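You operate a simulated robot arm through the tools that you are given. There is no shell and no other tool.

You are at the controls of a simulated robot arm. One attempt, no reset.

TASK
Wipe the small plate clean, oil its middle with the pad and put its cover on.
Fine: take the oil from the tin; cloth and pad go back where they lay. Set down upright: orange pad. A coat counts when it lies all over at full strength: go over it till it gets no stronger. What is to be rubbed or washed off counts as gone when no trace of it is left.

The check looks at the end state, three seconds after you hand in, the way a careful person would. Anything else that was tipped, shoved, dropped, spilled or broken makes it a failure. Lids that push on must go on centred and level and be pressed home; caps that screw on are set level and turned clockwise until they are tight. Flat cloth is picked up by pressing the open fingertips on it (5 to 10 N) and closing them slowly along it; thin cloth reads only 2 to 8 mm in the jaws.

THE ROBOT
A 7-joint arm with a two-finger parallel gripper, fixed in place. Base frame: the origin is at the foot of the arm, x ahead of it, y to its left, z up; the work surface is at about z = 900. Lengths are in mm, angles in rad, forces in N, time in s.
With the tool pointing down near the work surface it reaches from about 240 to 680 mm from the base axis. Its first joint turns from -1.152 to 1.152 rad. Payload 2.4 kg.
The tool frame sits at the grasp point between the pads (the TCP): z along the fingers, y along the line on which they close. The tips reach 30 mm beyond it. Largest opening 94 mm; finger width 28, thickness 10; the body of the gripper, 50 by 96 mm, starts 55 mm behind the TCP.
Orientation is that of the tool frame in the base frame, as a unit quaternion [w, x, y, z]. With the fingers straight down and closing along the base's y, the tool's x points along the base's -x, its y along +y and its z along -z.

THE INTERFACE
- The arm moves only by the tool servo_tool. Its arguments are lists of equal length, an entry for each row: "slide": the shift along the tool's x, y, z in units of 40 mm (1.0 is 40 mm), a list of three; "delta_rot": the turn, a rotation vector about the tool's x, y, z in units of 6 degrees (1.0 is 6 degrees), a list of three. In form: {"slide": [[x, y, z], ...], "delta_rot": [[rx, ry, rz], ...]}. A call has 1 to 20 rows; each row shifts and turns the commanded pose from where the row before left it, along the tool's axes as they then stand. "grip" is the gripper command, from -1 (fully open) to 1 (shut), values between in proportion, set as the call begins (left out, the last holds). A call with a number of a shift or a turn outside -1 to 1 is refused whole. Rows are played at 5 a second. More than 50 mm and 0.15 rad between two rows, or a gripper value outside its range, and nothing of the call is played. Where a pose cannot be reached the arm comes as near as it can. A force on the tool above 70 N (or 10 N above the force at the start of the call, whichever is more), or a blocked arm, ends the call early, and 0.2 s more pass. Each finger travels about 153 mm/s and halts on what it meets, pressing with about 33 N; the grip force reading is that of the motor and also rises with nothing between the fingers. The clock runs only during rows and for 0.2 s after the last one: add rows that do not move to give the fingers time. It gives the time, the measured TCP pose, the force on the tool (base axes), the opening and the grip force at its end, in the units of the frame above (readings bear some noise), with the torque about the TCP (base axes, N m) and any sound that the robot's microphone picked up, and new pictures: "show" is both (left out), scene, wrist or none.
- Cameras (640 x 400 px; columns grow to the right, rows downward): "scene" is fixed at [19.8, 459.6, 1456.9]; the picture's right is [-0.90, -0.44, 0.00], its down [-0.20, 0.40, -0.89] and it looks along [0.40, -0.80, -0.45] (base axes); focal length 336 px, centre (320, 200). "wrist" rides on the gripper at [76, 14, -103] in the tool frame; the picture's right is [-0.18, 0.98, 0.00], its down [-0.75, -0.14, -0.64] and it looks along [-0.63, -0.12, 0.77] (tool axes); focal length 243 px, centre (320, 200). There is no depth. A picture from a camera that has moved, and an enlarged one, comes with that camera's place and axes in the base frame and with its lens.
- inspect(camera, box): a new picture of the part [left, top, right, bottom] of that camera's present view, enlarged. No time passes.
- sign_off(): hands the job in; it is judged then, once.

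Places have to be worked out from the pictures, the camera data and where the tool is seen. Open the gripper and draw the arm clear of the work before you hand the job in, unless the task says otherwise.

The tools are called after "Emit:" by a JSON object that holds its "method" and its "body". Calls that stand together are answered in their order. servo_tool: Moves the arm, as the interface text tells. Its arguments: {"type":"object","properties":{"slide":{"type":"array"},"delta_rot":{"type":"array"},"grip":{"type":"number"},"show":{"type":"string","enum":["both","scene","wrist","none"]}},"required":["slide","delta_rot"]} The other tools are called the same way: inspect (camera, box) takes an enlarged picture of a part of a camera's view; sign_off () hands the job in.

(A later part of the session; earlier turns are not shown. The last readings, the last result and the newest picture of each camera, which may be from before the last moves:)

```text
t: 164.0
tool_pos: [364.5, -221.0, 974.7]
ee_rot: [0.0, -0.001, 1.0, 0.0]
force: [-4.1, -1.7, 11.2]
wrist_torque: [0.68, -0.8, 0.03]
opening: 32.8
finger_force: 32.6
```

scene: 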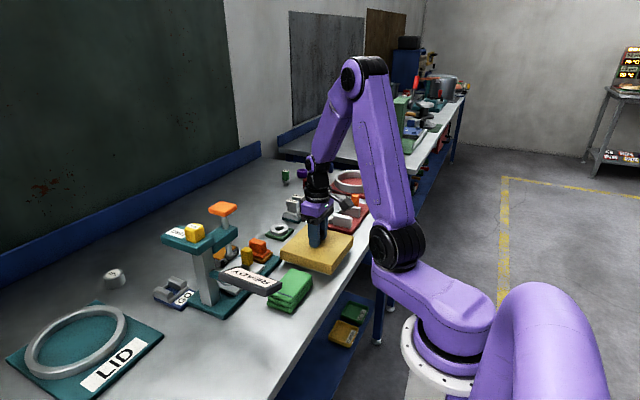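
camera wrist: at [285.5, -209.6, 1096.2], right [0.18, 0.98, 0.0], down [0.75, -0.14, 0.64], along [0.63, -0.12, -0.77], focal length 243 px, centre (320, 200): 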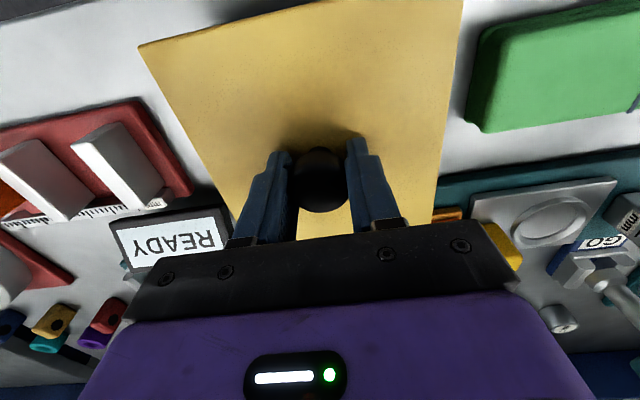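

Checking geometry: the contact is at rim height ≈ 914.5, which equals the gauge base's top, and that base's corner (≈(433, -153)) lies under the cover's corner. I'll raise the cover and tilt it to look at its underside before deciding how to seat it.

Emit:
{"method": "servo_tool", "body": {"slide": [[0, 0, -0.3], [0, 0, -0.7], [0, 0, -1], [0, 0, -1], [0, 0, -1], [0, 0, 0]], "delta_rot": [[0, 0, 0], [0, 0, 0], [0, 0, 0], [0, 0, 0], [0, 0, 0], [0, 0, 0]]}}

Emit:
{"method": "inspect", "body": {"camera": "scene", "box": [260, 190, 380, 290]}}

Emit:
{"method": "inspect", "body": {"camera": "scene", "box": [260, 215, 310, 260]}}

```text
t: 165.4
tool_pos: [364.2, -220.7, 1133.7]
ee_rot: [0.0, 0.0, 1.0, 0.0]
force: [-0.8, 0.1, -1.1]
wrist_torque: [-0.01, -0.02, -0.02]
opening: 32.8
finger_force: 33.1
camera wrist: at [288.6, -205.5, 1236.7], right [0.18, 0.98, 0.0], down [0.75, -0.14, 0.64], along [0.63, -0.12, -0.77], focal length 243 px, centre (320, 200)
```

scene: 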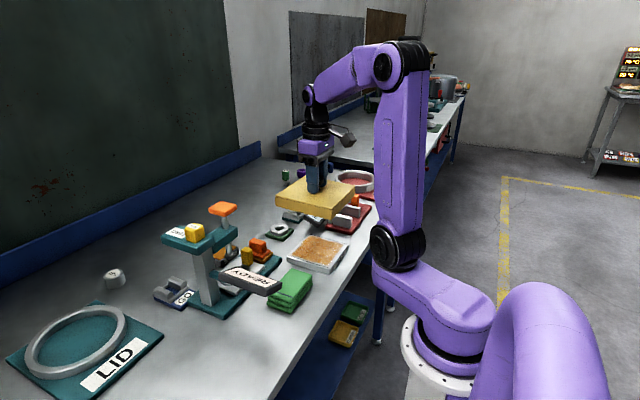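
wrist: 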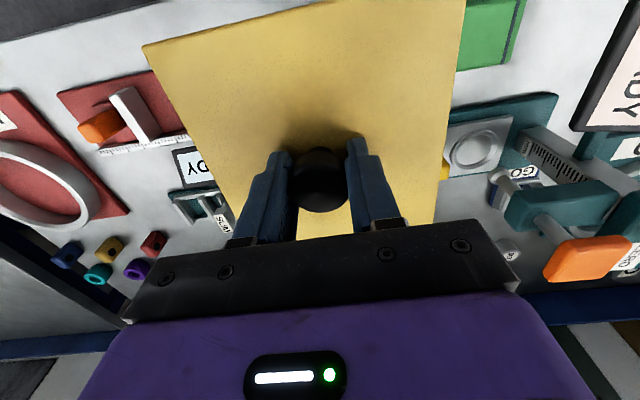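

```text
4.00 times, centred on (320, 240) of scene
camera zoom: at [19.8, 459.6, 1456.9], right [-0.9, -0.44, 0.0], down [-0.2, 0.4, -0.89], along [0.4, -0.8, -0.45], focal length 1345 px, centre (320, 40)
```

zoom: 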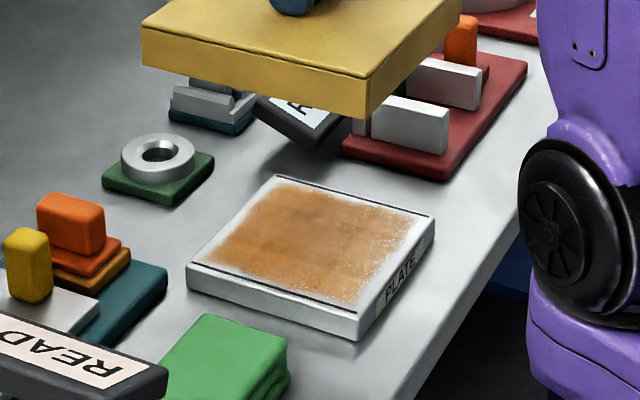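

```text
8.89 times, centred on (285, 238) of scene
camera zoom: at [19.8, 459.6, 1456.9], right [-0.9, -0.44, 0.0], down [-0.2, 0.4, -0.89], along [0.4, -0.8, -0.45], focal length 2989 px, centre (631, -133)
```

zoom: 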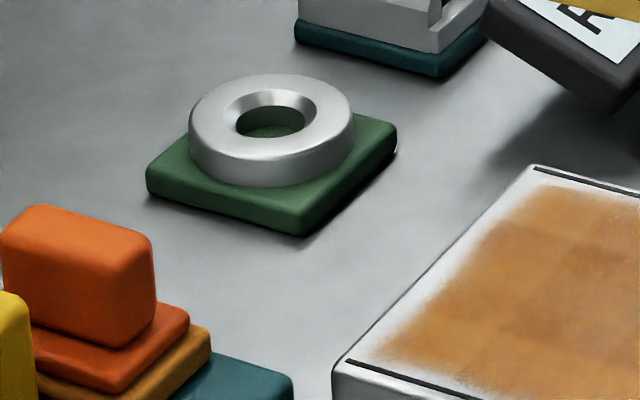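

Now tilt the held cover so the scene camera sees its underside (it's well clear of everything).

Emit:
{"method": "servo_tool", "body": {"slide": [[0, 0, 0], [0, 0, 0], [0, 0, 0], [0, 0, 0], [0, 0, 0], [0, 0, 0], [0, 0, 0], [0, 0, 0], [0, 0, 0]], "delta_rot": [[-1, 0, 0], [-1, 0, 0], [-1, 0, 0], [-1, 0, 0], [-1, 0, 0], [-1, 0, 0], [-1, 0, 0], [-1, 0, 0], [0, 0, 0]], "show": "scene"}}

Emit:
{"method": "inspect", "body": {"camera": "scene", "box": [240, 140, 400, 250]}}

```text
t: 167.4
tool_pos: [365.3, -220.6, 1133.2]
ee_rot: [0.001, 0.0, 0.913, 0.407]
force: [-0.5, -0.6, -0.3]
wrist_torque: [-0.02, -0.01, -0.01]
opening: 32.7
finger_force: 32.5
```

scene: 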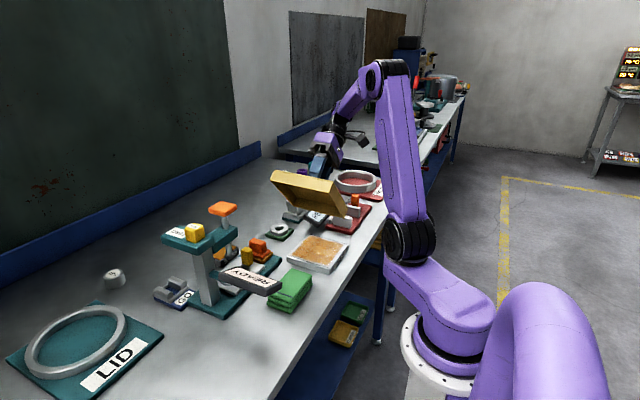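

```text
3.64 times, centred on (320, 195) of scene
camera zoom: at [19.8, 459.6, 1456.9], right [-0.9, -0.44, 0.0], down [-0.2, 0.4, -0.89], along [0.4, -0.8, -0.45], focal length 1223 px, centre (320, 218)
```

zoom: 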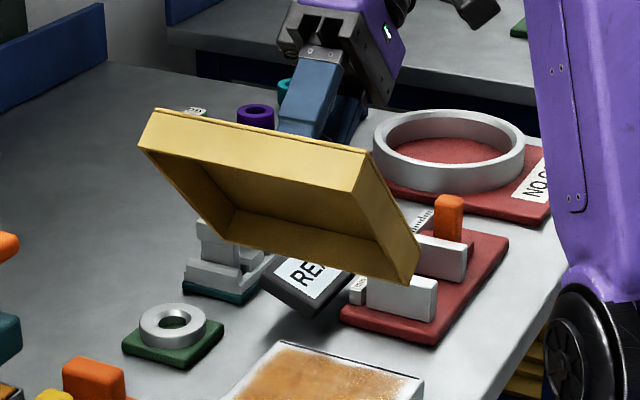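

The cover is a hollow thin-walled box (~3 mm walls), inside about 143 mm versus the 126 mm plate, so there are ~8 mm of play per side. It can go down to the table around the plate if I bias it a few mm to -y to clear the gauge base corner. First un-tilt.

Emit:
{"method": "servo_tool", "body": {"slide": [[0, 0, 0], [0, 0, 0], [0, 0, 0], [0, 0, 0], [0, 0, 0], [0, 0, 0], [0, 0, 0], [0, 0, 0], [0, 0, 0]], "delta_rot": [[1, 0, 0], [1, 0, 0], [1, 0, 0], [1, 0, 0], [1, 0, 0], [1, 0, 0], [1, 0, 0], [1, 0, 0], [0, 0, 0]]}}

Emit:
{"method": "inspect", "body": {"camera": "wrist", "box": [100, 0, 520, 240]}}

Emit:
{"method": "inspect", "body": {"camera": "scene", "box": [260, 170, 380, 280]}}

```text
t: 169.4
tool_pos: [364.2, -218.9, 1133.7]
ee_rot: [0.0, -0.001, 1.0, -0.001]
force: [-0.1, -0.1, -1.6]
wrist_torque: [-0.01, -0.03, -0.01]
opening: 32.6
finger_force: 32.4
camera wrist: at [287.4, -205.5, 1236.7], right [0.18, 0.98, 0.0], down [0.75, -0.14, 0.64], along [0.63, -0.12, -0.77], focal length 243 px, centre (320, 200)
```

scene: 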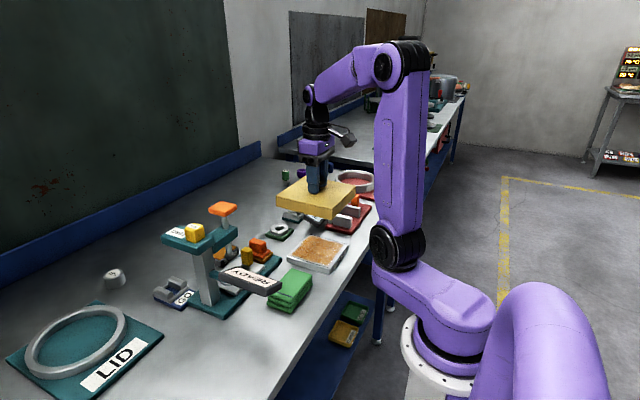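
wrist: 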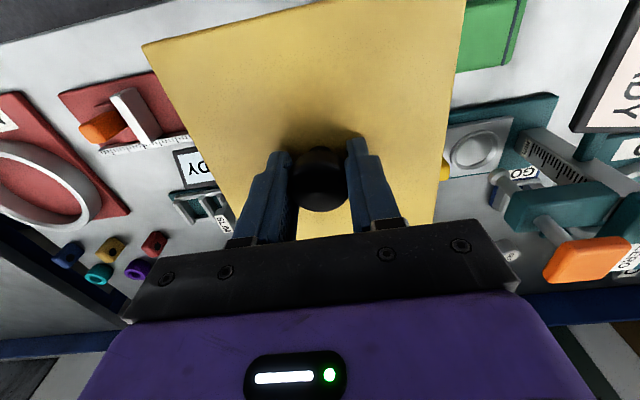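

```text
1.52 times, centred on (310, 120) of wrist
camera zoom: at [287.4, -205.5, 1236.7], right [0.18, 0.98, 0.0], down [0.75, -0.14, 0.64], along [0.63, -0.12, -0.77], focal length 370 px, centre (335, 322)
```

zoom: 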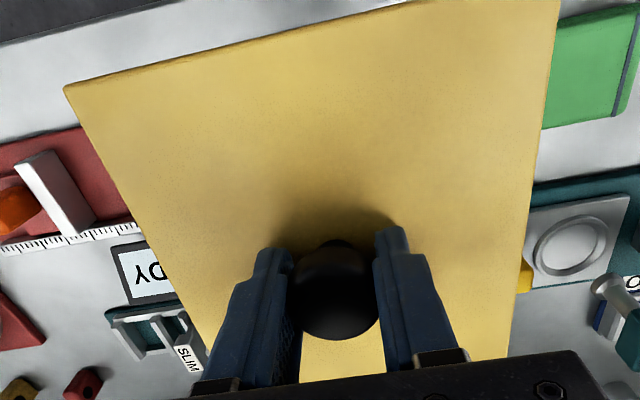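

```text
3.64 times, centred on (320, 225) of scene
camera zoom: at [19.8, 459.6, 1456.9], right [-0.9, -0.44, 0.0], down [-0.2, 0.4, -0.89], along [0.4, -0.8, -0.45], focal length 1223 px, centre (320, 109)
```

zoom: 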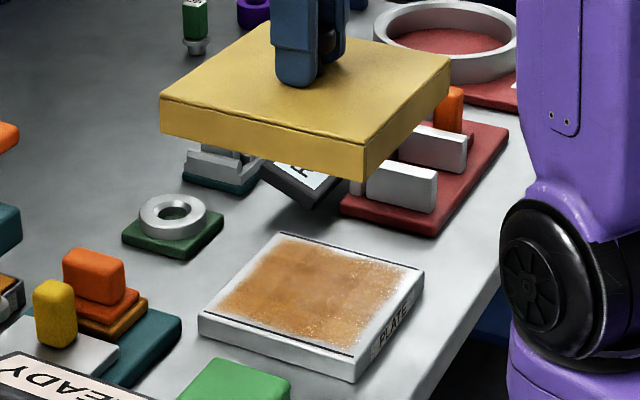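

Cover is level again, with about 1–2 mm shift in the grip. I'll bias it to -y (tool y ≈ -230.8), lower to just above the plate, and compare edges with the gauge base corner.

Emit:
{"method": "servo_tool", "body": {"slide": [[0.025, -0.2625, 0], [0, 0, 1], [0, 0, 1], [0, 0, 1], [0, 0, 0.5], [0, 0, 0.2], [0, 0, 0]], "delta_rot": [[0, 0, 0], [0, 0, 0], [0, 0, 0], [0, 0, 0], [0, 0, 0], [0, 0, 0], [0, 0, 0]], "show": "scene"}}

Emit:
{"method": "inspect", "body": {"camera": "scene", "box": [265, 235, 325, 280]}}

Emit:
{"method": "inspect", "body": {"camera": "scene", "box": [270, 210, 370, 280]}}

```text
t: 171.0
tool_pos: [363.7, -231.1, 985.7]
ee_rot: [0.0, 0.0, 1.0, 0.0]
force: [0.3, 0.3, -1.8]
wrist_torque: [0.0, -0.02, 0.05]
opening: 32.6
finger_force: 33.1
```

scene: 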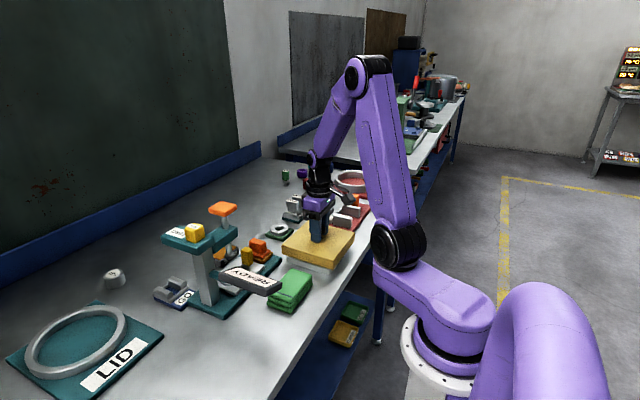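

```text
8.89 times, centred on (295, 258) of scene
camera zoom: at [19.8, 459.6, 1456.9], right [-0.9, -0.44, 0.0], down [-0.2, 0.4, -0.89], along [0.4, -0.8, -0.45], focal length 2989 px, centre (542, -311)
```

zoom: 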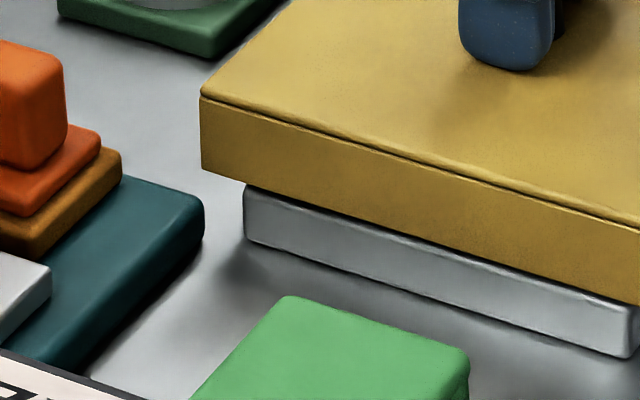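

```text
5.71 times, centred on (320, 245) of scene
camera zoom: at [19.8, 459.6, 1456.9], right [-0.9, -0.44, 0.0], down [-0.2, 0.4, -0.89], along [0.4, -0.8, -0.45], focal length 1922 px, centre (320, -57)
```

zoom: 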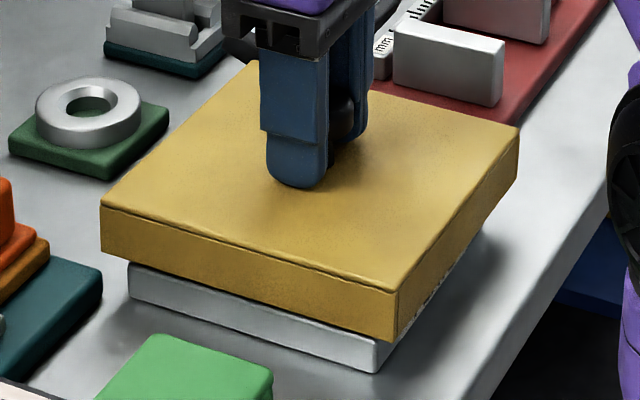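

Measured: plate's +y edge ≈ -161, gauge base edge ≈ -154, cover's outer +y edge now ≈ -158. I'll shift +2 mm so the thin wall drops midway between plate and base, then lower watching forces.

Emit:
{"method": "servo_tool", "body": {"slide": [[0, 0.05, 0], [0, 0, 0.06], [0, 0, 0.06], [0, 0, 0]], "delta_rot": [[0, 0, 0], [0, 0, 0], [0, 0, 0], [0, 0, 0]], "show": "none"}}

Emit:
{"method": "servo_tool", "body": {"slide": [[0, 0, 0.06], [0, 0, 0]], "delta_rot": [[0, 0, 0], [0, 0, 0]], "show": "none"}}

Emit:
{"method": "inspect", "body": {"camera": "scene", "box": [265, 235, 325, 280]}}

```text
t: 172.0
tool_pos: [364.6, -230.0, 980.8]
ee_rot: [0.0, 0.0, 1.0, 0.0]
force: [-0.4, 0.5, -1.2]
wrist_torque: [0.01, 0.01, -0.03]
opening: 32.8
finger_force: 32.8
```

```text
t: 172.6
tool_pos: [364.5, -229.4, 977.8]
ee_rot: [0.0, 0.0, 1.0, -0.001]
force: [-0.6, 0.1, -1.4]
wrist_torque: [0.06, 0.01, 0.0]
opening: 32.5
finger_force: 33.1
```

```text
8.89 times, centred on (295, 258) of scene
camera zoom: at [19.8, 459.6, 1456.9], right [-0.9, -0.44, 0.0], down [-0.2, 0.4, -0.89], along [0.4, -0.8, -0.45], focal length 2989 px, centre (542, -311)
```

zoom: 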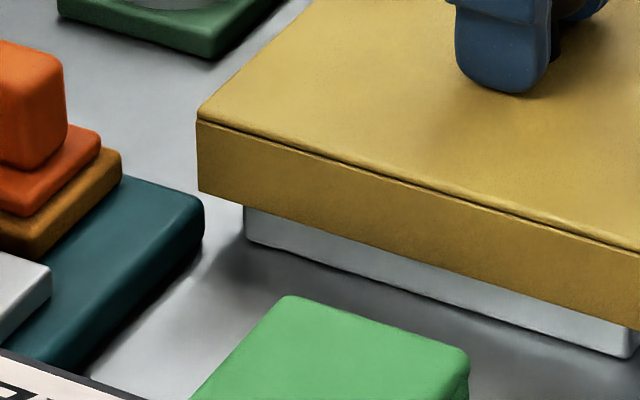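

Rim is just past the plate's top with no contact. Continuing down in small steps past the gauge-base level.

Emit:
{"method": "servo_tool", "body": {"slide": [[0, 0, 0.05], [0, 0, 0.05], [0, 0, 0]], "delta_rot": [[0, 0, 0], [0, 0, 0], [0, 0, 0]], "show": "none"}}

Emit:
{"method": "servo_tool", "body": {"slide": [[0, 0, 0.05], [0, 0, 0]], "delta_rot": [[0, 0, 0], [0, 0, 0]], "show": "none"}}

Emit:
{"method": "inspect", "body": {"camera": "scene", "box": [265, 235, 325, 280]}}

```text
t: 173.4
tool_pos: [364.1, -229.6, 976.2]
ee_rot: [0.0, 0.0, 1.0, 0.0]
force: [-0.1, 0.0, -1.8]
wrist_torque: [0.0, -0.04, 0.03]
opening: 32.8
finger_force: 32.7
```

```text
t: 174.0
tool_pos: [365.7, -229.9, 972.7]
ee_rot: [0.0, 0.001, 1.0, -0.001]
force: [-1.9, -4.5, 9.2]
wrist_torque: [0.54, -0.66, -0.12]
opening: 32.7
finger_force: 32.8
```

```text
8.89 times, centred on (295, 258) of scene
camera zoom: at [19.6, 459.6, 1456.9], right [-0.9, -0.44, 0.0], down [-0.2, 0.4, -0.89], along [0.4, -0.8, -0.45], focal length 2989 px, centre (542, -311)
```

zoom: 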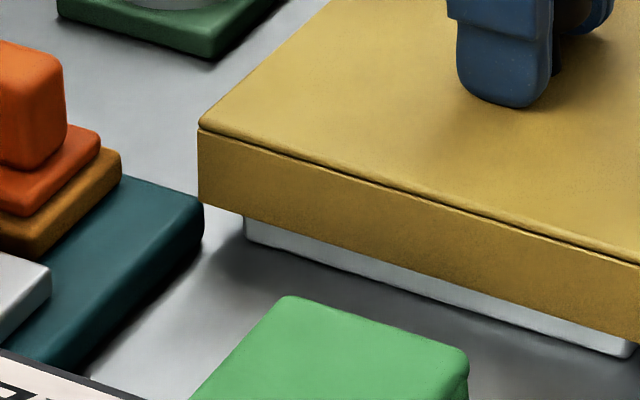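

The rim grazes the rounded edge of the base (side force pushes to -y). I'll raise 3 mm, shift 1.3 mm to -y and retry.

Emit:
{"method": "servo_tool", "body": {"slide": [[0, 0, -0.1], [0, -0.0325, 0], [0, 0, 0.05], [0, 0, 0.05], [0, 0, 0]], "delta_rot": [[0, 0, 0], [0, 0, 0], [0, 0, 0], [0, 0, 0], [0, 0, 0]], "show": "none"}}

Emit:
{"method": "servo_tool", "body": {"slide": [[0, 0, 0.04], [0, 0, 0]], "delta_rot": [[0, 0, 0], [0, 0, 0]], "show": "none"}}

```text
t: 175.2
tool_pos: [364.8, -231.6, 973.1]
ee_rot: [0.001, 0.001, 1.0, 0.0]
force: [-3.8, -1.4, 8.2]
wrist_torque: [0.62, -0.59, 0.07]
opening: 32.9
finger_force: 32.8
```

```text
t: 175.8
tool_pos: [364.0, -231.9, 971.2]
ee_rot: [0.001, 0.0, 1.0, 0.0]
force: [-4.4, -5.4, 12.6]
wrist_torque: [0.78, -0.9, -0.12]
opening: 33.0
finger_force: 32.8
```

Re-deriving the base's near edge (its bottom edge was what I measured): the gauge base starts at x≈438, while the plate ends at x≈428, so the better fix is a small -x shift rather than -y. Raising, moving to x≈361, y back near centre, then lowering again.

Emit:
{"method": "servo_tool", "body": {"slide": [[0, 0, -0.35], [0.08, 0.11, 0], [0, 0, 0], [0, 0, 0.1], [0, 0, 0.1], [0, 0, 0]], "delta_rot": [[0, 0, 0], [0, 0, 0], [0, 0, 0], [0, 0, 0], [0, 0, 0], [0, 0, 0]], "show": "none"}}

Emit:
{"method": "servo_tool", "body": {"slide": [[0, 0, 0.05], [0, 0, 0.05], [0, 0, 0]], "delta_rot": [[0, 0, 0], [0, 0, 0], [0, 0, 0]], "show": "none"}}

Emit:
{"method": "inspect", "body": {"camera": "scene", "box": [265, 235, 325, 280]}}

```text
t: 177.2
tool_pos: [360.9, -225.1, 977.4]
ee_rot: [0.0, 0.0, 1.0, 0.0]
force: [0.0, 0.2, -0.8]
wrist_torque: [0.01, 0.03, -0.01]
opening: 32.7
finger_force: 33.3
```

```text
t: 178.0
tool_pos: [361.6, -225.5, 972.6]
ee_rot: [0.0, 0.0, 1.0, 0.0]
force: [0.5, -0.2, -2.0]
wrist_torque: [0.0, -0.03, -0.02]
opening: 32.5
finger_force: 32.5
```

```text
8.89 times, centred on (295, 258) of scene
camera zoom: at [19.8, 459.6, 1456.9], right [-0.9, -0.44, 0.0], down [-0.2, 0.4, -0.89], along [0.4, -0.8, -0.45], focal length 2989 px, centre (542, -311)
```

zoom: 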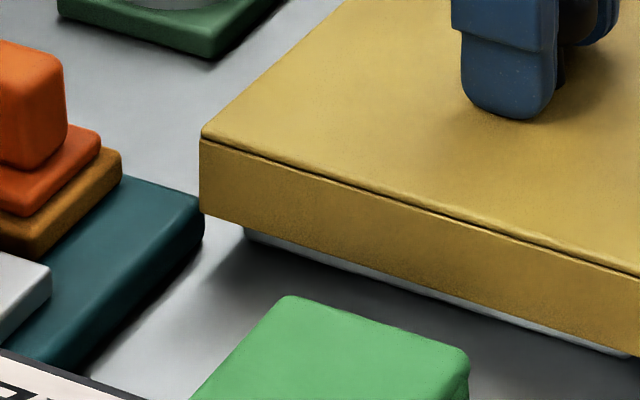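

Now it passes the base level without contact. Continuing down towards the table.

Emit:
{"method": "servo_tool", "body": {"slide": [[0, 0, 0.06], [0, 0, 0.06], [0, 0, 0]], "delta_rot": [[0, 0, 0], [0, 0, 0], [0, 0, 0]], "show": "none"}}

Emit:
{"method": "servo_tool", "body": {"slide": [[0, 0, 0.05], [0, 0, 0.05], [0, 0, 0]], "delta_rot": [[0, 0, 0], [0, 0, 0], [0, 0, 0]], "show": "none"}}

Emit:
{"method": "inspect", "body": {"camera": "scene", "box": [265, 235, 325, 280]}}

```text
t: 178.8
tool_pos: [360.5, -226.4, 967.8]
ee_rot: [0.0, 0.0, 1.0, 0.0]
force: [0.3, 0.4, -1.5]
wrist_torque: [0.01, 0.01, -0.01]
opening: 32.7
finger_force: 32.5
```

```text
t: 179.6
tool_pos: [360.8, -225.8, 963.4]
ee_rot: [0.0, 0.0, 1.0, -0.001]
force: [0.8, 1.5, 2.8]
wrist_torque: [-0.24, 0.28, -0.05]
opening: 32.8
finger_force: 33.2
```

```text
8.89 times, centred on (295, 258) of scene
camera zoom: at [19.8, 459.7, 1456.8], right [-0.9, -0.44, 0.0], down [-0.2, 0.4, -0.89], along [0.4, -0.8, -0.45], focal length 2989 px, centre (542, -311)
```

zoom: 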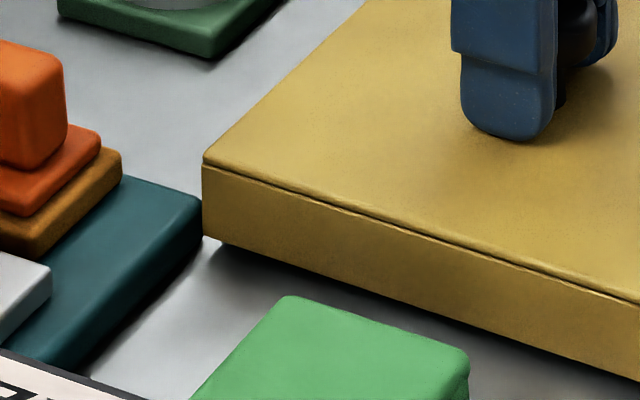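

The opposite (-x,-y) corner touches the table first, i.e. the cover is slightly tilted in the grip; pressing gently will level it.

Emit:
{"method": "servo_tool", "body": {"slide": [[0, 0, 0.04], [0, 0, 0.03], [0, 0, 0]], "delta_rot": [[0, 0, 0], [0, 0, 0], [0, 0, 0]], "show": "none"}}

Emit:
{"method": "servo_tool", "body": {"slide": [[0, 0, 0.03], [0, 0, 0]], "delta_rot": [[0, 0, 0], [0, 0, 0]], "show": "none"}}

```text
t: 180.4
tool_pos: [361.4, -225.0, 961.7]
ee_rot: [0.001, 0.001, 1.0, -0.001]
force: [4.2, 0.7, 12.9]
wrist_torque: [-0.01, 0.8, -0.02]
opening: 32.8
finger_force: 33.2
```

```text
t: 181.0
tool_pos: [360.8, -225.3, 960.0]
ee_rot: [0.001, 0.001, 1.0, -0.001]
force: [5.3, -0.3, 13.4]
wrist_torque: [-0.03, 0.47, 0.01]
opening: 32.9
finger_force: 32.6
```

Leveling out. One more small press, then check visually.

Emit:
{"method": "servo_tool", "body": {"slide": [[0, 0, 0.03], [0, 0, 0], [0, 0, 0]], "delta_rot": [[0, 0, 0], [0, 0, 0], [0, 0, 0]], "show": "none"}}

Emit:
{"method": "inspect", "body": {"camera": "scene", "box": [270, 210, 370, 280]}}

Emit:
{"method": "inspect", "body": {"camera": "scene", "box": [320, 225, 360, 275]}}

```text
t: 181.8
tool_pos: [360.2, -225.5, 959.8]
ee_rot: [0.002, 0.001, 1.0, -0.002]
force: [2.4, 3.1, 44.2]
wrist_torque: [0.31, 0.16, -0.05]
opening: 32.8
finger_force: 32.5
```

```text
5.71 times, centred on (320, 245) of scene
camera zoom: at [19.3, 460.0, 1456.7], right [-0.9, -0.44, 0.0], down [-0.2, 0.4, -0.89], along [0.4, -0.8, -0.45], focal length 1922 px, centre (320, -57)
```

zoom: 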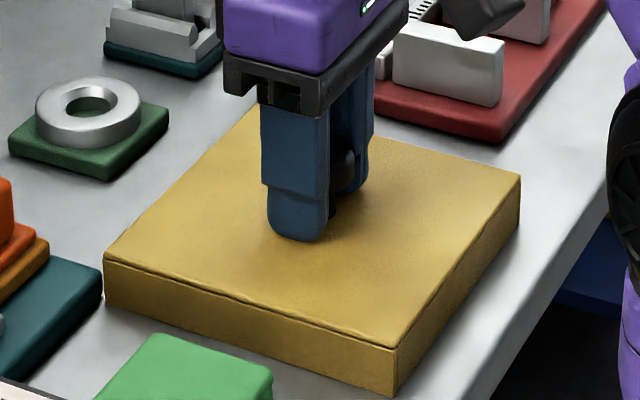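

```text
8.00 times, centred on (340, 250) of scene
camera zoom: at [19.3, 460.0, 1456.7], right [-0.9, -0.44, 0.0], down [-0.2, 0.4, -0.89], along [0.4, -0.8, -0.45], focal length 2690 px, centre (160, -200)
```

zoom: 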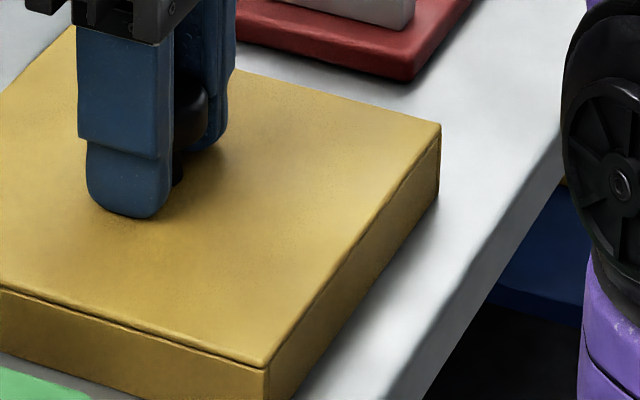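

The cover is fully down, flat on the table around the plate (44 N, nearly no torque). Relieve the pressure, then release and rise.

Emit:
{"method": "servo_tool", "body": {"slide": [[0, 0, -0.03], [0, 0, 0]], "delta_rot": [[0, 0, 0], [0, 0, 0]], "show": "none"}}

Emit:
{"method": "servo_tool", "body": {"slide": [[0, 0, 0], [0, 0, 0], [0, 0, 0], [0, 0, -0.3], [0, 0, -0.7], [0, 0, -1], [0, 0, -1], [0, 0, 0]], "delta_rot": [[0, 0, 0], [0, 0, 0], [0, 0, 0], [0, 0, 0], [0, 0, 0], [0, 0, 0], [0, 0, 0], [0, 0, 0]], "grip": -0.277}}

Emit:
{"method": "inspect", "body": {"camera": "scene", "box": [260, 205, 380, 290]}}

Emit:
{"method": "inspect", "body": {"camera": "scene", "box": [265, 235, 325, 280]}}

```text
t: 182.4
tool_pos: [361.1, -225.4, 959.9]
ee_rot: [0.001, 0.0, 1.0, 0.0]
force: [6.1, -0.9, 13.7]
wrist_torque: [-0.13, -0.96, -0.01]
opening: 32.8
finger_force: 33.1
```

```text
t: 184.2
tool_pos: [362.3, -223.5, 1080.1]
ee_rot: [0.0, 0.0, 1.0, 0.0]
force: [-0.9, 0.7, 1.0]
wrist_torque: [-0.02, 0.01, 0.01]
opening: 60.0
finger_force: 0.1
camera wrist: at [284.4, -209.2, 1183.3], right [0.18, 0.98, 0.0], down [0.75, -0.14, 0.64], along [0.63, -0.12, -0.77], focal length 243 px, centre (320, 200)
```

scene: 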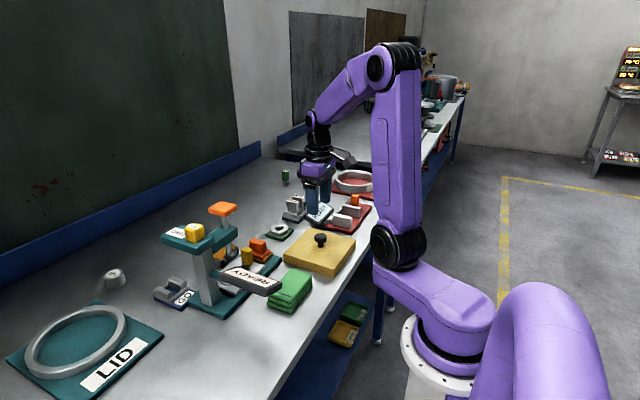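
wrist: 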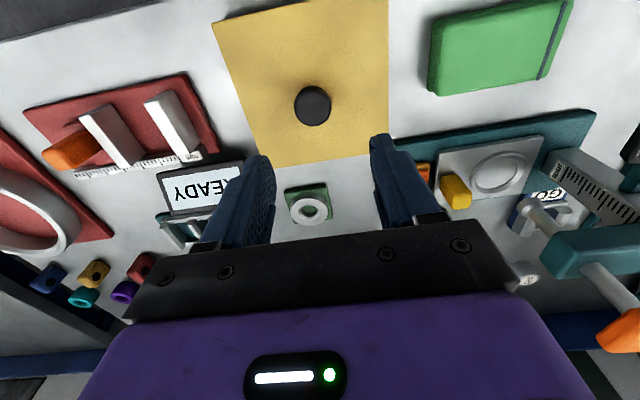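

```text
4.71 times, centred on (320, 248) of scene
camera zoom: at [19.8, 459.6, 1456.9], right [-0.9, -0.44, 0.0], down [-0.2, 0.4, -0.89], along [0.4, -0.8, -0.45], focal length 1583 px, centre (320, -24)
```

zoom: 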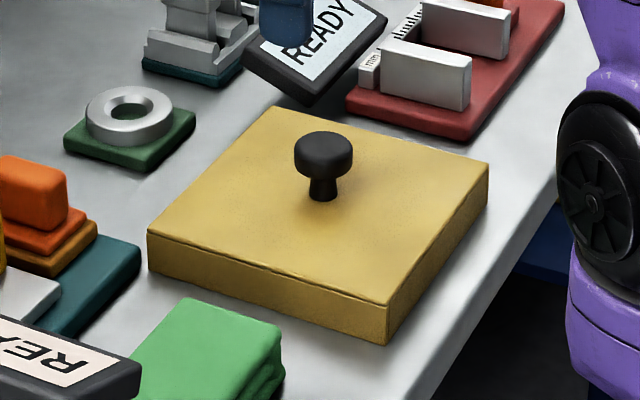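

```text
8.89 times, centred on (295, 258) of scene
camera zoom: at [19.8, 459.6, 1456.9], right [-0.9, -0.44, 0.0], down [-0.2, 0.4, -0.89], along [0.4, -0.8, -0.45], focal length 2989 px, centre (542, -311)
```

zoom: 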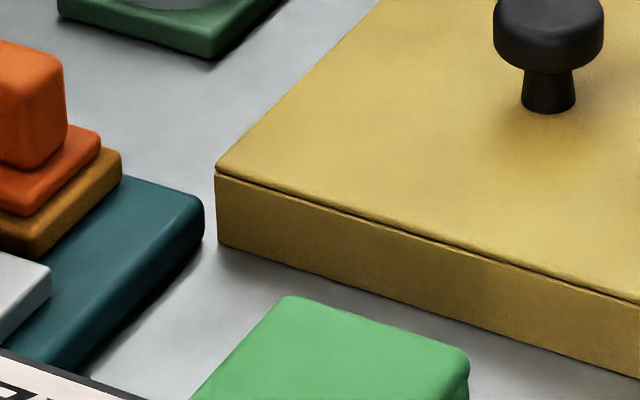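

The cover is down and level, but on release it slid to about (359, -229), i.e. ~5 mm off the plate's centre. It still encloses the plate, but I'll re-grip the knob and nudge it closer to centre. First descend over the knob.

Emit:
{"method": "servo_tool", "body": {"slide": [[0.03, -0.05, 1], [0, 0, 1], [0, 0, 0.7], [0, 0, 0.2], [0, 0, 0]], "delta_rot": [[0, 0, 0], [0, 0, 0], [0, 0, 0], [0, 0, 0], [0, 0, 0]]}}

Emit:
{"method": "inspect", "body": {"camera": "wrist", "box": [100, 0, 520, 240]}}

```text
t: 185.4
tool_pos: [360.1, -228.0, 963.2]
ee_rot: [-0.001, 0.0, 1.0, 0.0]
force: [-0.4, -0.5, -0.2]
wrist_torque: [-0.02, 0.02, -0.03]
opening: 60.0
finger_force: 0.1
camera wrist: at [282.6, -213.0, 1066.6], right [0.18, 0.98, 0.0], down [0.75, -0.14, 0.64], along [0.63, -0.12, -0.77], focal length 243 px, centre (320, 200)
```

scene: 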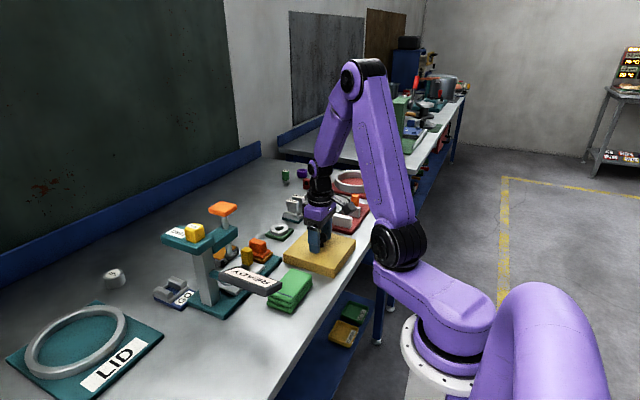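
wrist: 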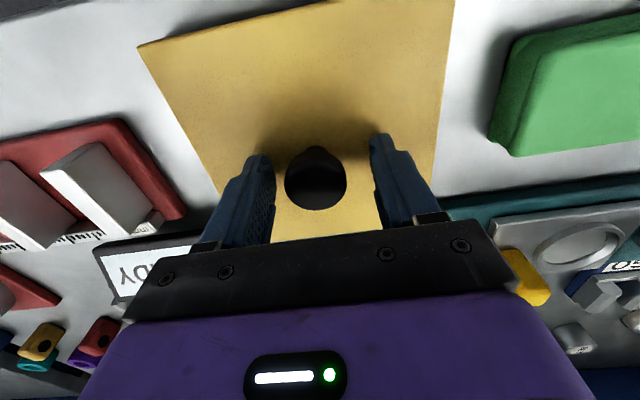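

```text
1.52 times, centred on (310, 120) of wrist
camera zoom: at [282.6, -213.0, 1066.6], right [0.18, 0.98, 0.0], down [0.75, -0.14, 0.64], along [0.63, -0.12, -0.77], focal length 370 px, centre (335, 322)
```

zoom: 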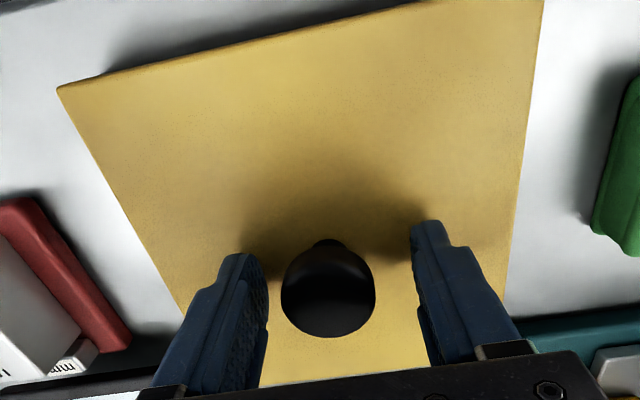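

The knob is ~5 mm to the -y side of the tool. I'll centre on it first, lower 3 mm and grip.

Emit:
{"method": "servo_tool", "body": {"slide": [[0, -0.125, 0], [0, 0, 0.07], [0, 0, 0]], "delta_rot": [[0, 0, 0], [0, 0, 0], [0, 0, 0]], "show": "none"}}

Emit:
{"method": "inspect", "body": {"camera": "wrist", "box": [100, 0, 520, 240]}}

Emit:
{"method": "servo_tool", "body": {"slide": [[0, 0, 0], [0, 0, 0], [0, 0, 0], [0, 0, 0]], "delta_rot": [[0, 0, 0], [0, 0, 0], [0, 0, 0], [0, 0, 0]], "grip": 0.2, "show": "none"}}

Emit:
{"method": "inspect", "body": {"camera": "wrist", "box": [100, 0, 520, 240]}}

```text
t: 186.2
tool_pos: [360.2, -233.6, 961.2]
ee_rot: [0.0, -0.001, 1.0, 0.001]
force: [0.1, -0.7, 0.1]
wrist_torque: [0.01, -0.02, -0.02]
opening: 60.2
finger_force: 0.1
```

```text
1.52 times, centred on (310, 120) of wrist
camera zoom: at [282.3, -217.8, 1064.2], right [0.18, 0.98, 0.0], down [0.75, -0.14, 0.64], along [0.63, -0.12, -0.77], focal length 370 px, centre (335, 322)
```

zoom: 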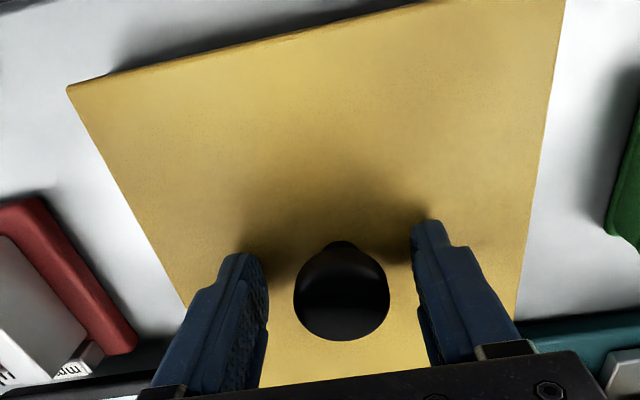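

```text
t: 187.2
tool_pos: [359.7, -233.3, 961.8]
ee_rot: [0.001, 0.0, 1.0, 0.0]
force: [-0.5, 1.0, 0.0]
wrist_torque: [0.0, 0.01, 0.01]
opening: 37.7
finger_force: 0.4
```

```text
1.52 times, centred on (310, 120) of wrist
camera zoom: at [282.4, -217.8, 1064.3], right [0.18, 0.98, 0.0], down [0.75, -0.14, 0.64], along [0.63, -0.12, -0.77], focal length 370 px, centre (335, 322)
```

zoom: 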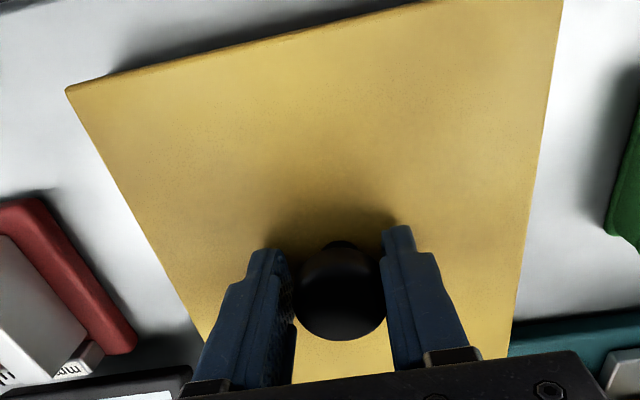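

Now grip fully, lift ~2 mm, and carry it +2 mm in x and +8 mm in y toward the plate's centre.

Emit:
{"method": "servo_tool", "body": {"slide": [[0, 0, 0], [0, 0, 0], [0, 0, 0], [0, 0, 0]], "delta_rot": [[0, 0, 0], [0, 0, 0], [0, 0, 0], [0, 0, 0]], "grip": 1, "show": "none"}}

Emit:
{"method": "servo_tool", "body": {"slide": [[0, 0, -0.05], [0, 0, 0], [0, 0.1, 0], [-0.025, 0.1, 0], [-0.025, 0, 0], [0, 0, 0]], "delta_rot": [[0, 0, 0], [0, 0, 0], [0, 0, 0], [0, 0, 0], [0, 0, 0], [0, 0, 0]], "show": "none"}}

Emit:
{"method": "inspect", "body": {"camera": "scene", "box": [265, 235, 325, 280]}}

Emit:
{"method": "inspect", "body": {"camera": "scene", "box": [260, 205, 380, 290]}}

```text
t: 188.2
tool_pos: [360.7, -230.4, 961.1]
ee_rot: [-0.001, -0.001, 1.0, 0.001]
force: [1.1, 18.7, 3.6]
wrist_torque: [0.24, 0.03, 0.04]
opening: 32.8
finger_force: 32.8
```

```text
t: 189.6
tool_pos: [362.4, -225.6, 963.6]
ee_rot: [0.0, 0.0, 1.0, 0.0]
force: [-0.3, -0.2, -1.0]
wrist_torque: [-0.01, -0.03, -0.01]
opening: 32.9
finger_force: 33.5
```

```text
8.89 times, centred on (295, 258) of scene
camera zoom: at [19.8, 459.6, 1456.9], right [-0.9, -0.44, 0.0], down [-0.2, 0.4, -0.89], along [0.4, -0.8, -0.45], focal length 2989 px, centre (542, -311)
```

zoom: 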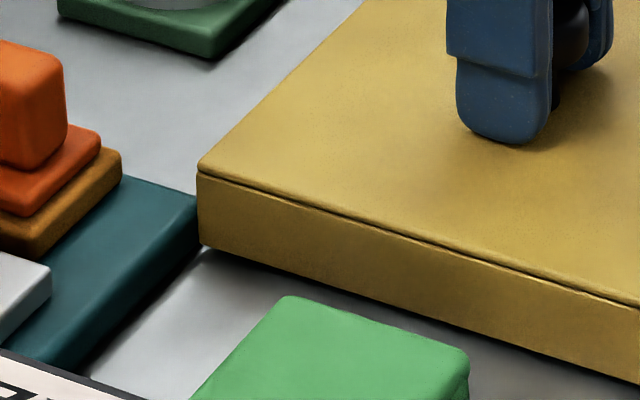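

```text
4.71 times, centred on (320, 248) of scene
camera zoom: at [19.8, 459.6, 1456.9], right [-0.9, -0.44, 0.0], down [-0.2, 0.4, -0.89], along [0.4, -0.8, -0.45], focal length 1583 px, centre (320, -24)
```

zoom: 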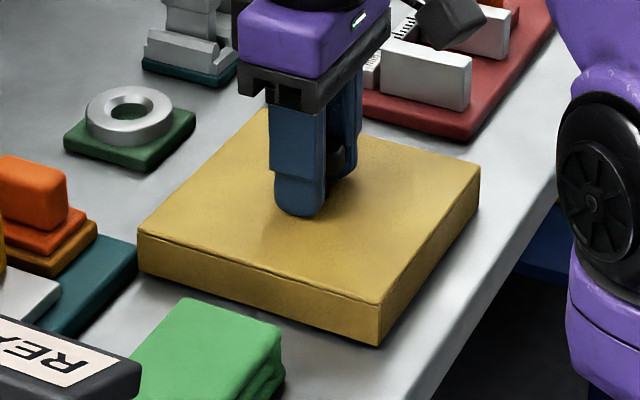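

No side forces while hovering 2 mm up, so it's free of both plate and base. Lowering gently to the table.

Emit:
{"method": "servo_tool", "body": {"slide": [[0, 0, 0.04], [0, 0, 0]], "delta_rot": [[0, 0, 0], [0, 0, 0]], "show": "none"}}

Emit:
{"method": "servo_tool", "body": {"slide": [[0, 0, 0.03], [0, 0, 0]], "delta_rot": [[0, 0, 0], [0, 0, 0]], "show": "none"}}

```text
t: 190.2
tool_pos: [362.3, -224.9, 961.0]
ee_rot: [-0.001, 0.0, 1.0, 0.0]
force: [1.3, 1.3, 2.9]
wrist_torque: [-0.26, 0.25, 0.01]
opening: 32.9
finger_force: 33.0
```

```text
t: 190.8
tool_pos: [361.8, -224.6, 960.4]
ee_rot: [0.001, 0.0, 1.0, -0.001]
force: [1.3, 3.0, 19.3]
wrist_torque: [0.05, 0.37, 0.06]
opening: 32.9
finger_force: 33.1
```

Seated evenly at 19 N. I'll relieve half a millimetre and open only slightly, then check the cover stays put.

Emit:
{"method": "servo_tool", "body": {"slide": [[0, 0, -0.012], [0, 0, 0]], "delta_rot": [[0, 0, 0], [0, 0, 0]], "show": "none"}}

Emit:
{"method": "servo_tool", "body": {"slide": [[0, 0, 0], [0, 0, 0], [0, 0, 0]], "delta_rot": [[0, 0, 0], [0, 0, 0], [0, 0, 0]], "grip": 0.2, "show": "none"}}

Emit:
{"method": "inspect", "body": {"camera": "wrist", "box": [100, 0, 520, 240]}}

Emit:
{"method": "inspect", "body": {"camera": "scene", "box": [265, 235, 325, 280]}}

```text
t: 191.4
tool_pos: [362.3, -225.3, 960.5]
ee_rot: [0.001, 0.0, 1.0, -0.001]
force: [2.7, 1.2, 15.7]
wrist_torque: [-0.02, -0.23, 0.02]
opening: 33.0
finger_force: 33.1
```

```text
t: 192.2
tool_pos: [361.3, -224.9, 960.9]
ee_rot: [0.0, 0.0, 1.0, 0.001]
force: [0.1, -0.3, 0.2]
wrist_torque: [0.01, 0.01, 0.02]
opening: 37.7
finger_force: 0.1
```

```text
1.52 times, centred on (310, 120) of wrist
camera zoom: at [284.3, -209.8, 1063.8], right [0.18, 0.98, 0.0], down [0.75, -0.14, 0.64], along [0.63, -0.12, -0.77], focal length 370 px, centre (335, 322)
```

zoom: 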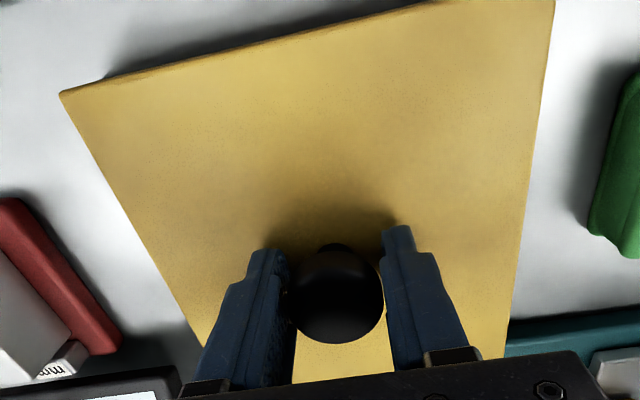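

```text
8.89 times, centred on (295, 258) of scene
camera zoom: at [19.8, 459.6, 1456.9], right [-0.9, -0.44, 0.0], down [-0.2, 0.4, -0.89], along [0.4, -0.8, -0.45], focal length 2989 px, centre (542, -311)
```

zoom: 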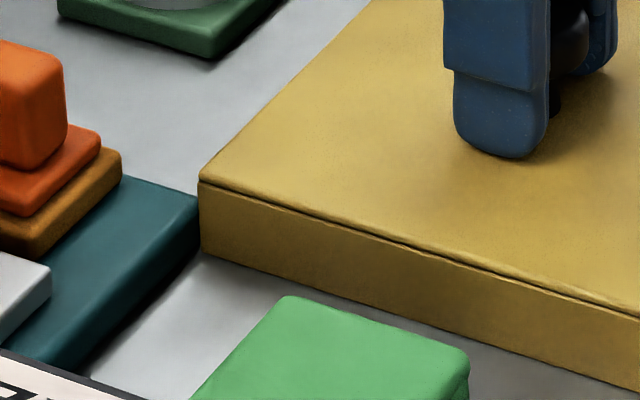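

Released with the cover staying in place. Opening a bit more and rising straight up.

Emit:
{"method": "servo_tool", "body": {"slide": [[0, 0, 0], [0, 0, 0], [0, 0, -0.2], [0, 0, -0.5], [0, 0, -1], [0, 0, -1], [0, 0, -1], [0, 0, 0]], "delta_rot": [[0, 0, 0], [0, 0, 0], [0, 0, 0], [0, 0, 0], [0, 0, 0], [0, 0, 0], [0, 0, 0], [0, 0, 0]], "grip": -0.1}}

Emit:
{"method": "inspect", "body": {"camera": "scene", "box": [260, 205, 380, 290]}}

Emit:
{"method": "inspect", "body": {"camera": "scene", "box": [265, 235, 325, 280]}}

Emit:
{"method": "inspect", "body": {"camera": "wrist", "box": [160, 0, 480, 200]}}

```text
t: 194.0
tool_pos: [364.8, -224.7, 1110.9]
ee_rot: [0.0, 0.0, 1.0, 0.0]
force: [0.1, -0.2, 0.7]
wrist_torque: [-0.01, 0.01, 0.02]
opening: 51.8
finger_force: 0.1
camera wrist: at [286.8, -209.6, 1214.5], right [0.18, 0.98, 0.0], down [0.75, -0.14, 0.64], along [0.63, -0.12, -0.77], focal length 243 px, centre (320, 200)
```

scene: 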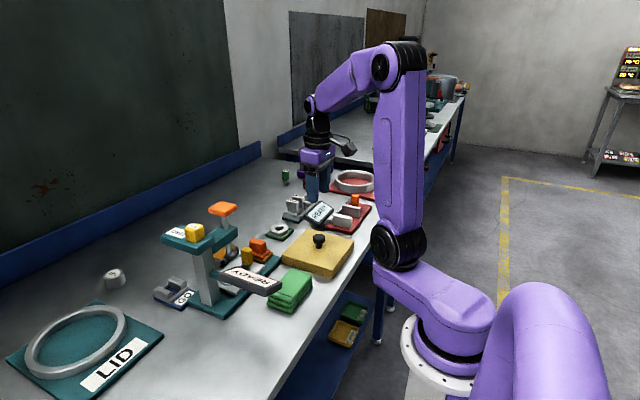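
wrist: 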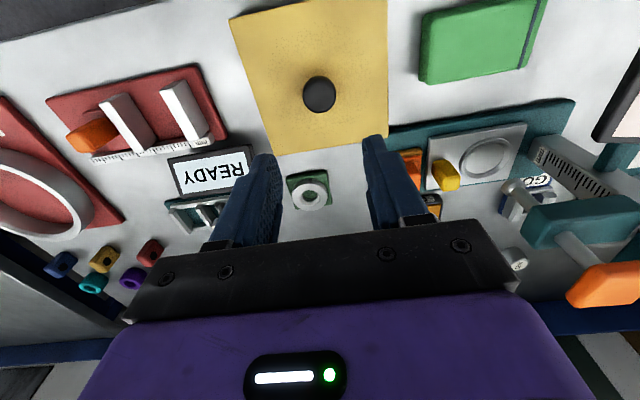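

```text
4.71 times, centred on (320, 248) of scene
camera zoom: at [19.8, 459.6, 1456.9], right [-0.9, -0.44, 0.0], down [-0.2, 0.4, -0.89], along [0.4, -0.8, -0.45], focal length 1583 px, centre (320, -24)
```

zoom: 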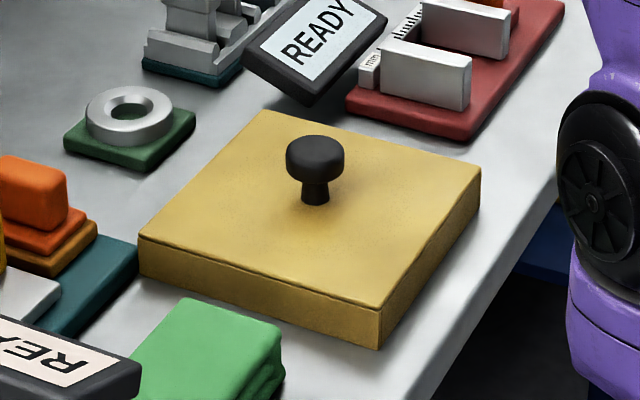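

```text
8.89 times, centred on (295, 258) of scene
camera zoom: at [19.8, 459.6, 1456.9], right [-0.9, -0.44, 0.0], down [-0.2, 0.4, -0.89], along [0.4, -0.8, -0.45], focal length 2989 px, centre (542, -311)
```

zoom: 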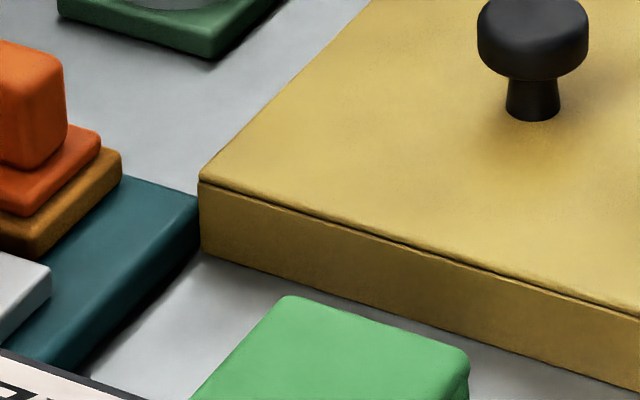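

```text
2.00 times, centred on (320, 100) of wrist
camera zoom: at [286.8, -209.6, 1214.5], right [0.18, 0.98, 0.0], down [0.75, -0.14, 0.64], along [0.63, -0.12, -0.77], focal length 485 px, centre (320, 400)
```

zoom: 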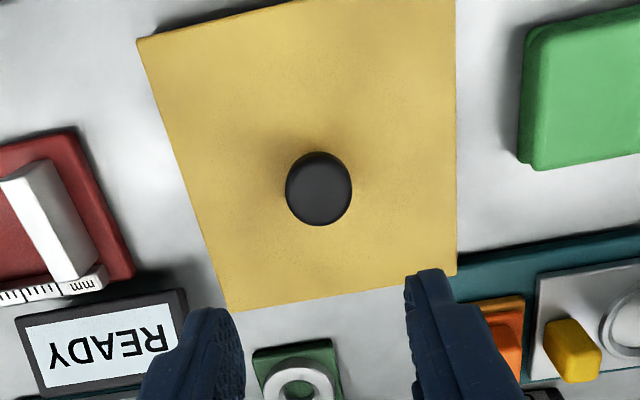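

The cover sits level and centred on the plate (knob at ≈(362, -224) vs plate centre ≈(364, -224)), and pad, tin, gauge and cloth are undisturbed. Opening fully and drawing the arm clear.

Emit:
{"method": "servo_tool", "body": {"slide": [[0, 0, -1], [0, 0, -1], [0.6, 0.5, -0.5], [0.6, 0.5, 0], [0, 0.5, 0], [0, 0.5, 0], [0, 0, 0], [0, 0, 0]], "delta_rot": [[0, 0, 0], [0, 0, 0], [0, 0, 0], [0, 0, 0], [0, 0, 0], [0, 0, 0], [0, 0, 0], [0, 0, 0]], "grip": -1}}

Emit:
{"method": "inspect", "body": {"camera": "scene", "box": [200, 180, 400, 310]}}

Emit:
{"method": "inspect", "body": {"camera": "wrist", "box": [140, 0, 500, 220]}}

```text
t: 195.8
tool_pos: [315.2, -142.7, 1209.7]
ee_rot: [0.0, -0.001, 1.0, 0.0]
force: [-0.1, -1.2, 1.2]
wrist_torque: [0.0, -0.02, 0.01]
opening: 94.0
finger_force: 0.1
camera wrist: at [237.8, -128.4, 1313.4], right [0.18, 0.98, 0.0], down [0.75, -0.14, 0.64], along [0.63, -0.12, -0.77], focal length 243 px, centre (320, 200)
```

scene: 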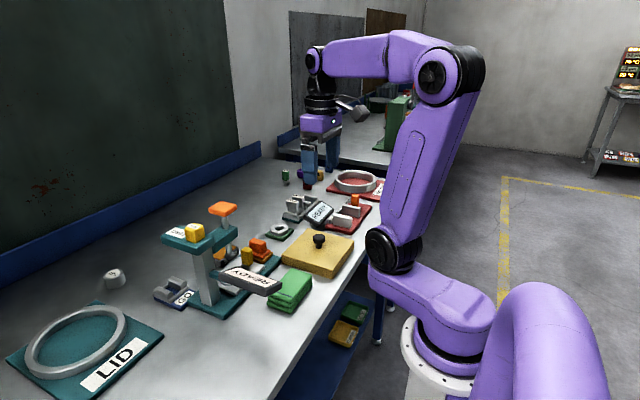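
wrist: 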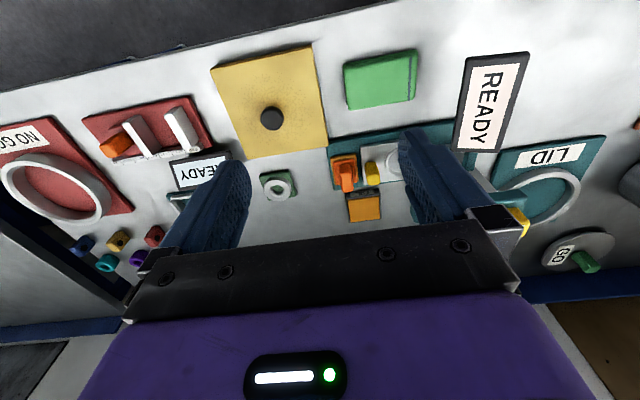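

```text
3.08 times, centred on (300, 245) of scene
camera zoom: at [19.8, 459.6, 1456.9], right [-0.9, -0.44, 0.0], down [-0.2, 0.4, -0.89], along [0.4, -0.8, -0.45], focal length 1035 px, centre (382, 62)
```

zoom: 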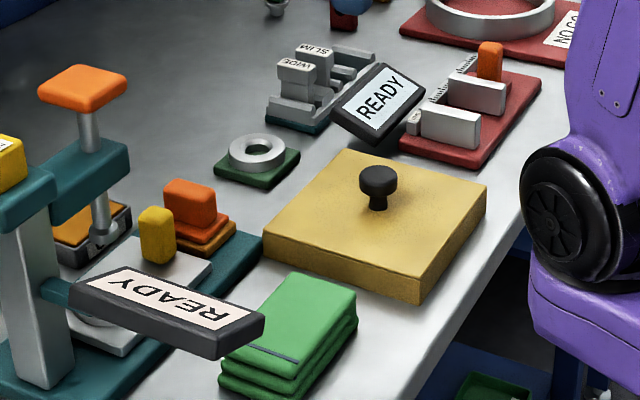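

```text
1.78 times, centred on (320, 110) of wrist
camera zoom: at [237.8, -128.4, 1313.4], right [0.18, 0.98, 0.0], down [0.75, -0.14, 0.64], along [0.63, -0.12, -0.77], focal length 431 px, centre (320, 360)
```

zoom: 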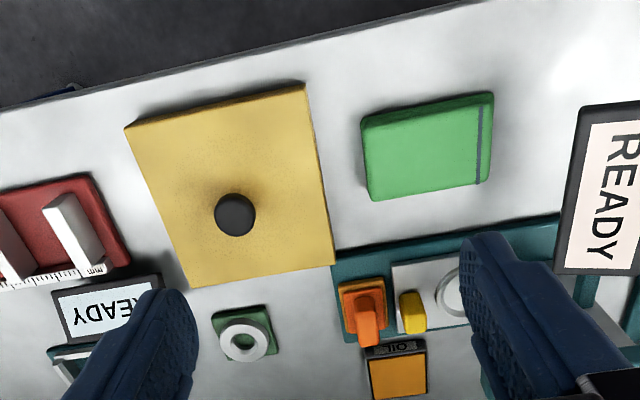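

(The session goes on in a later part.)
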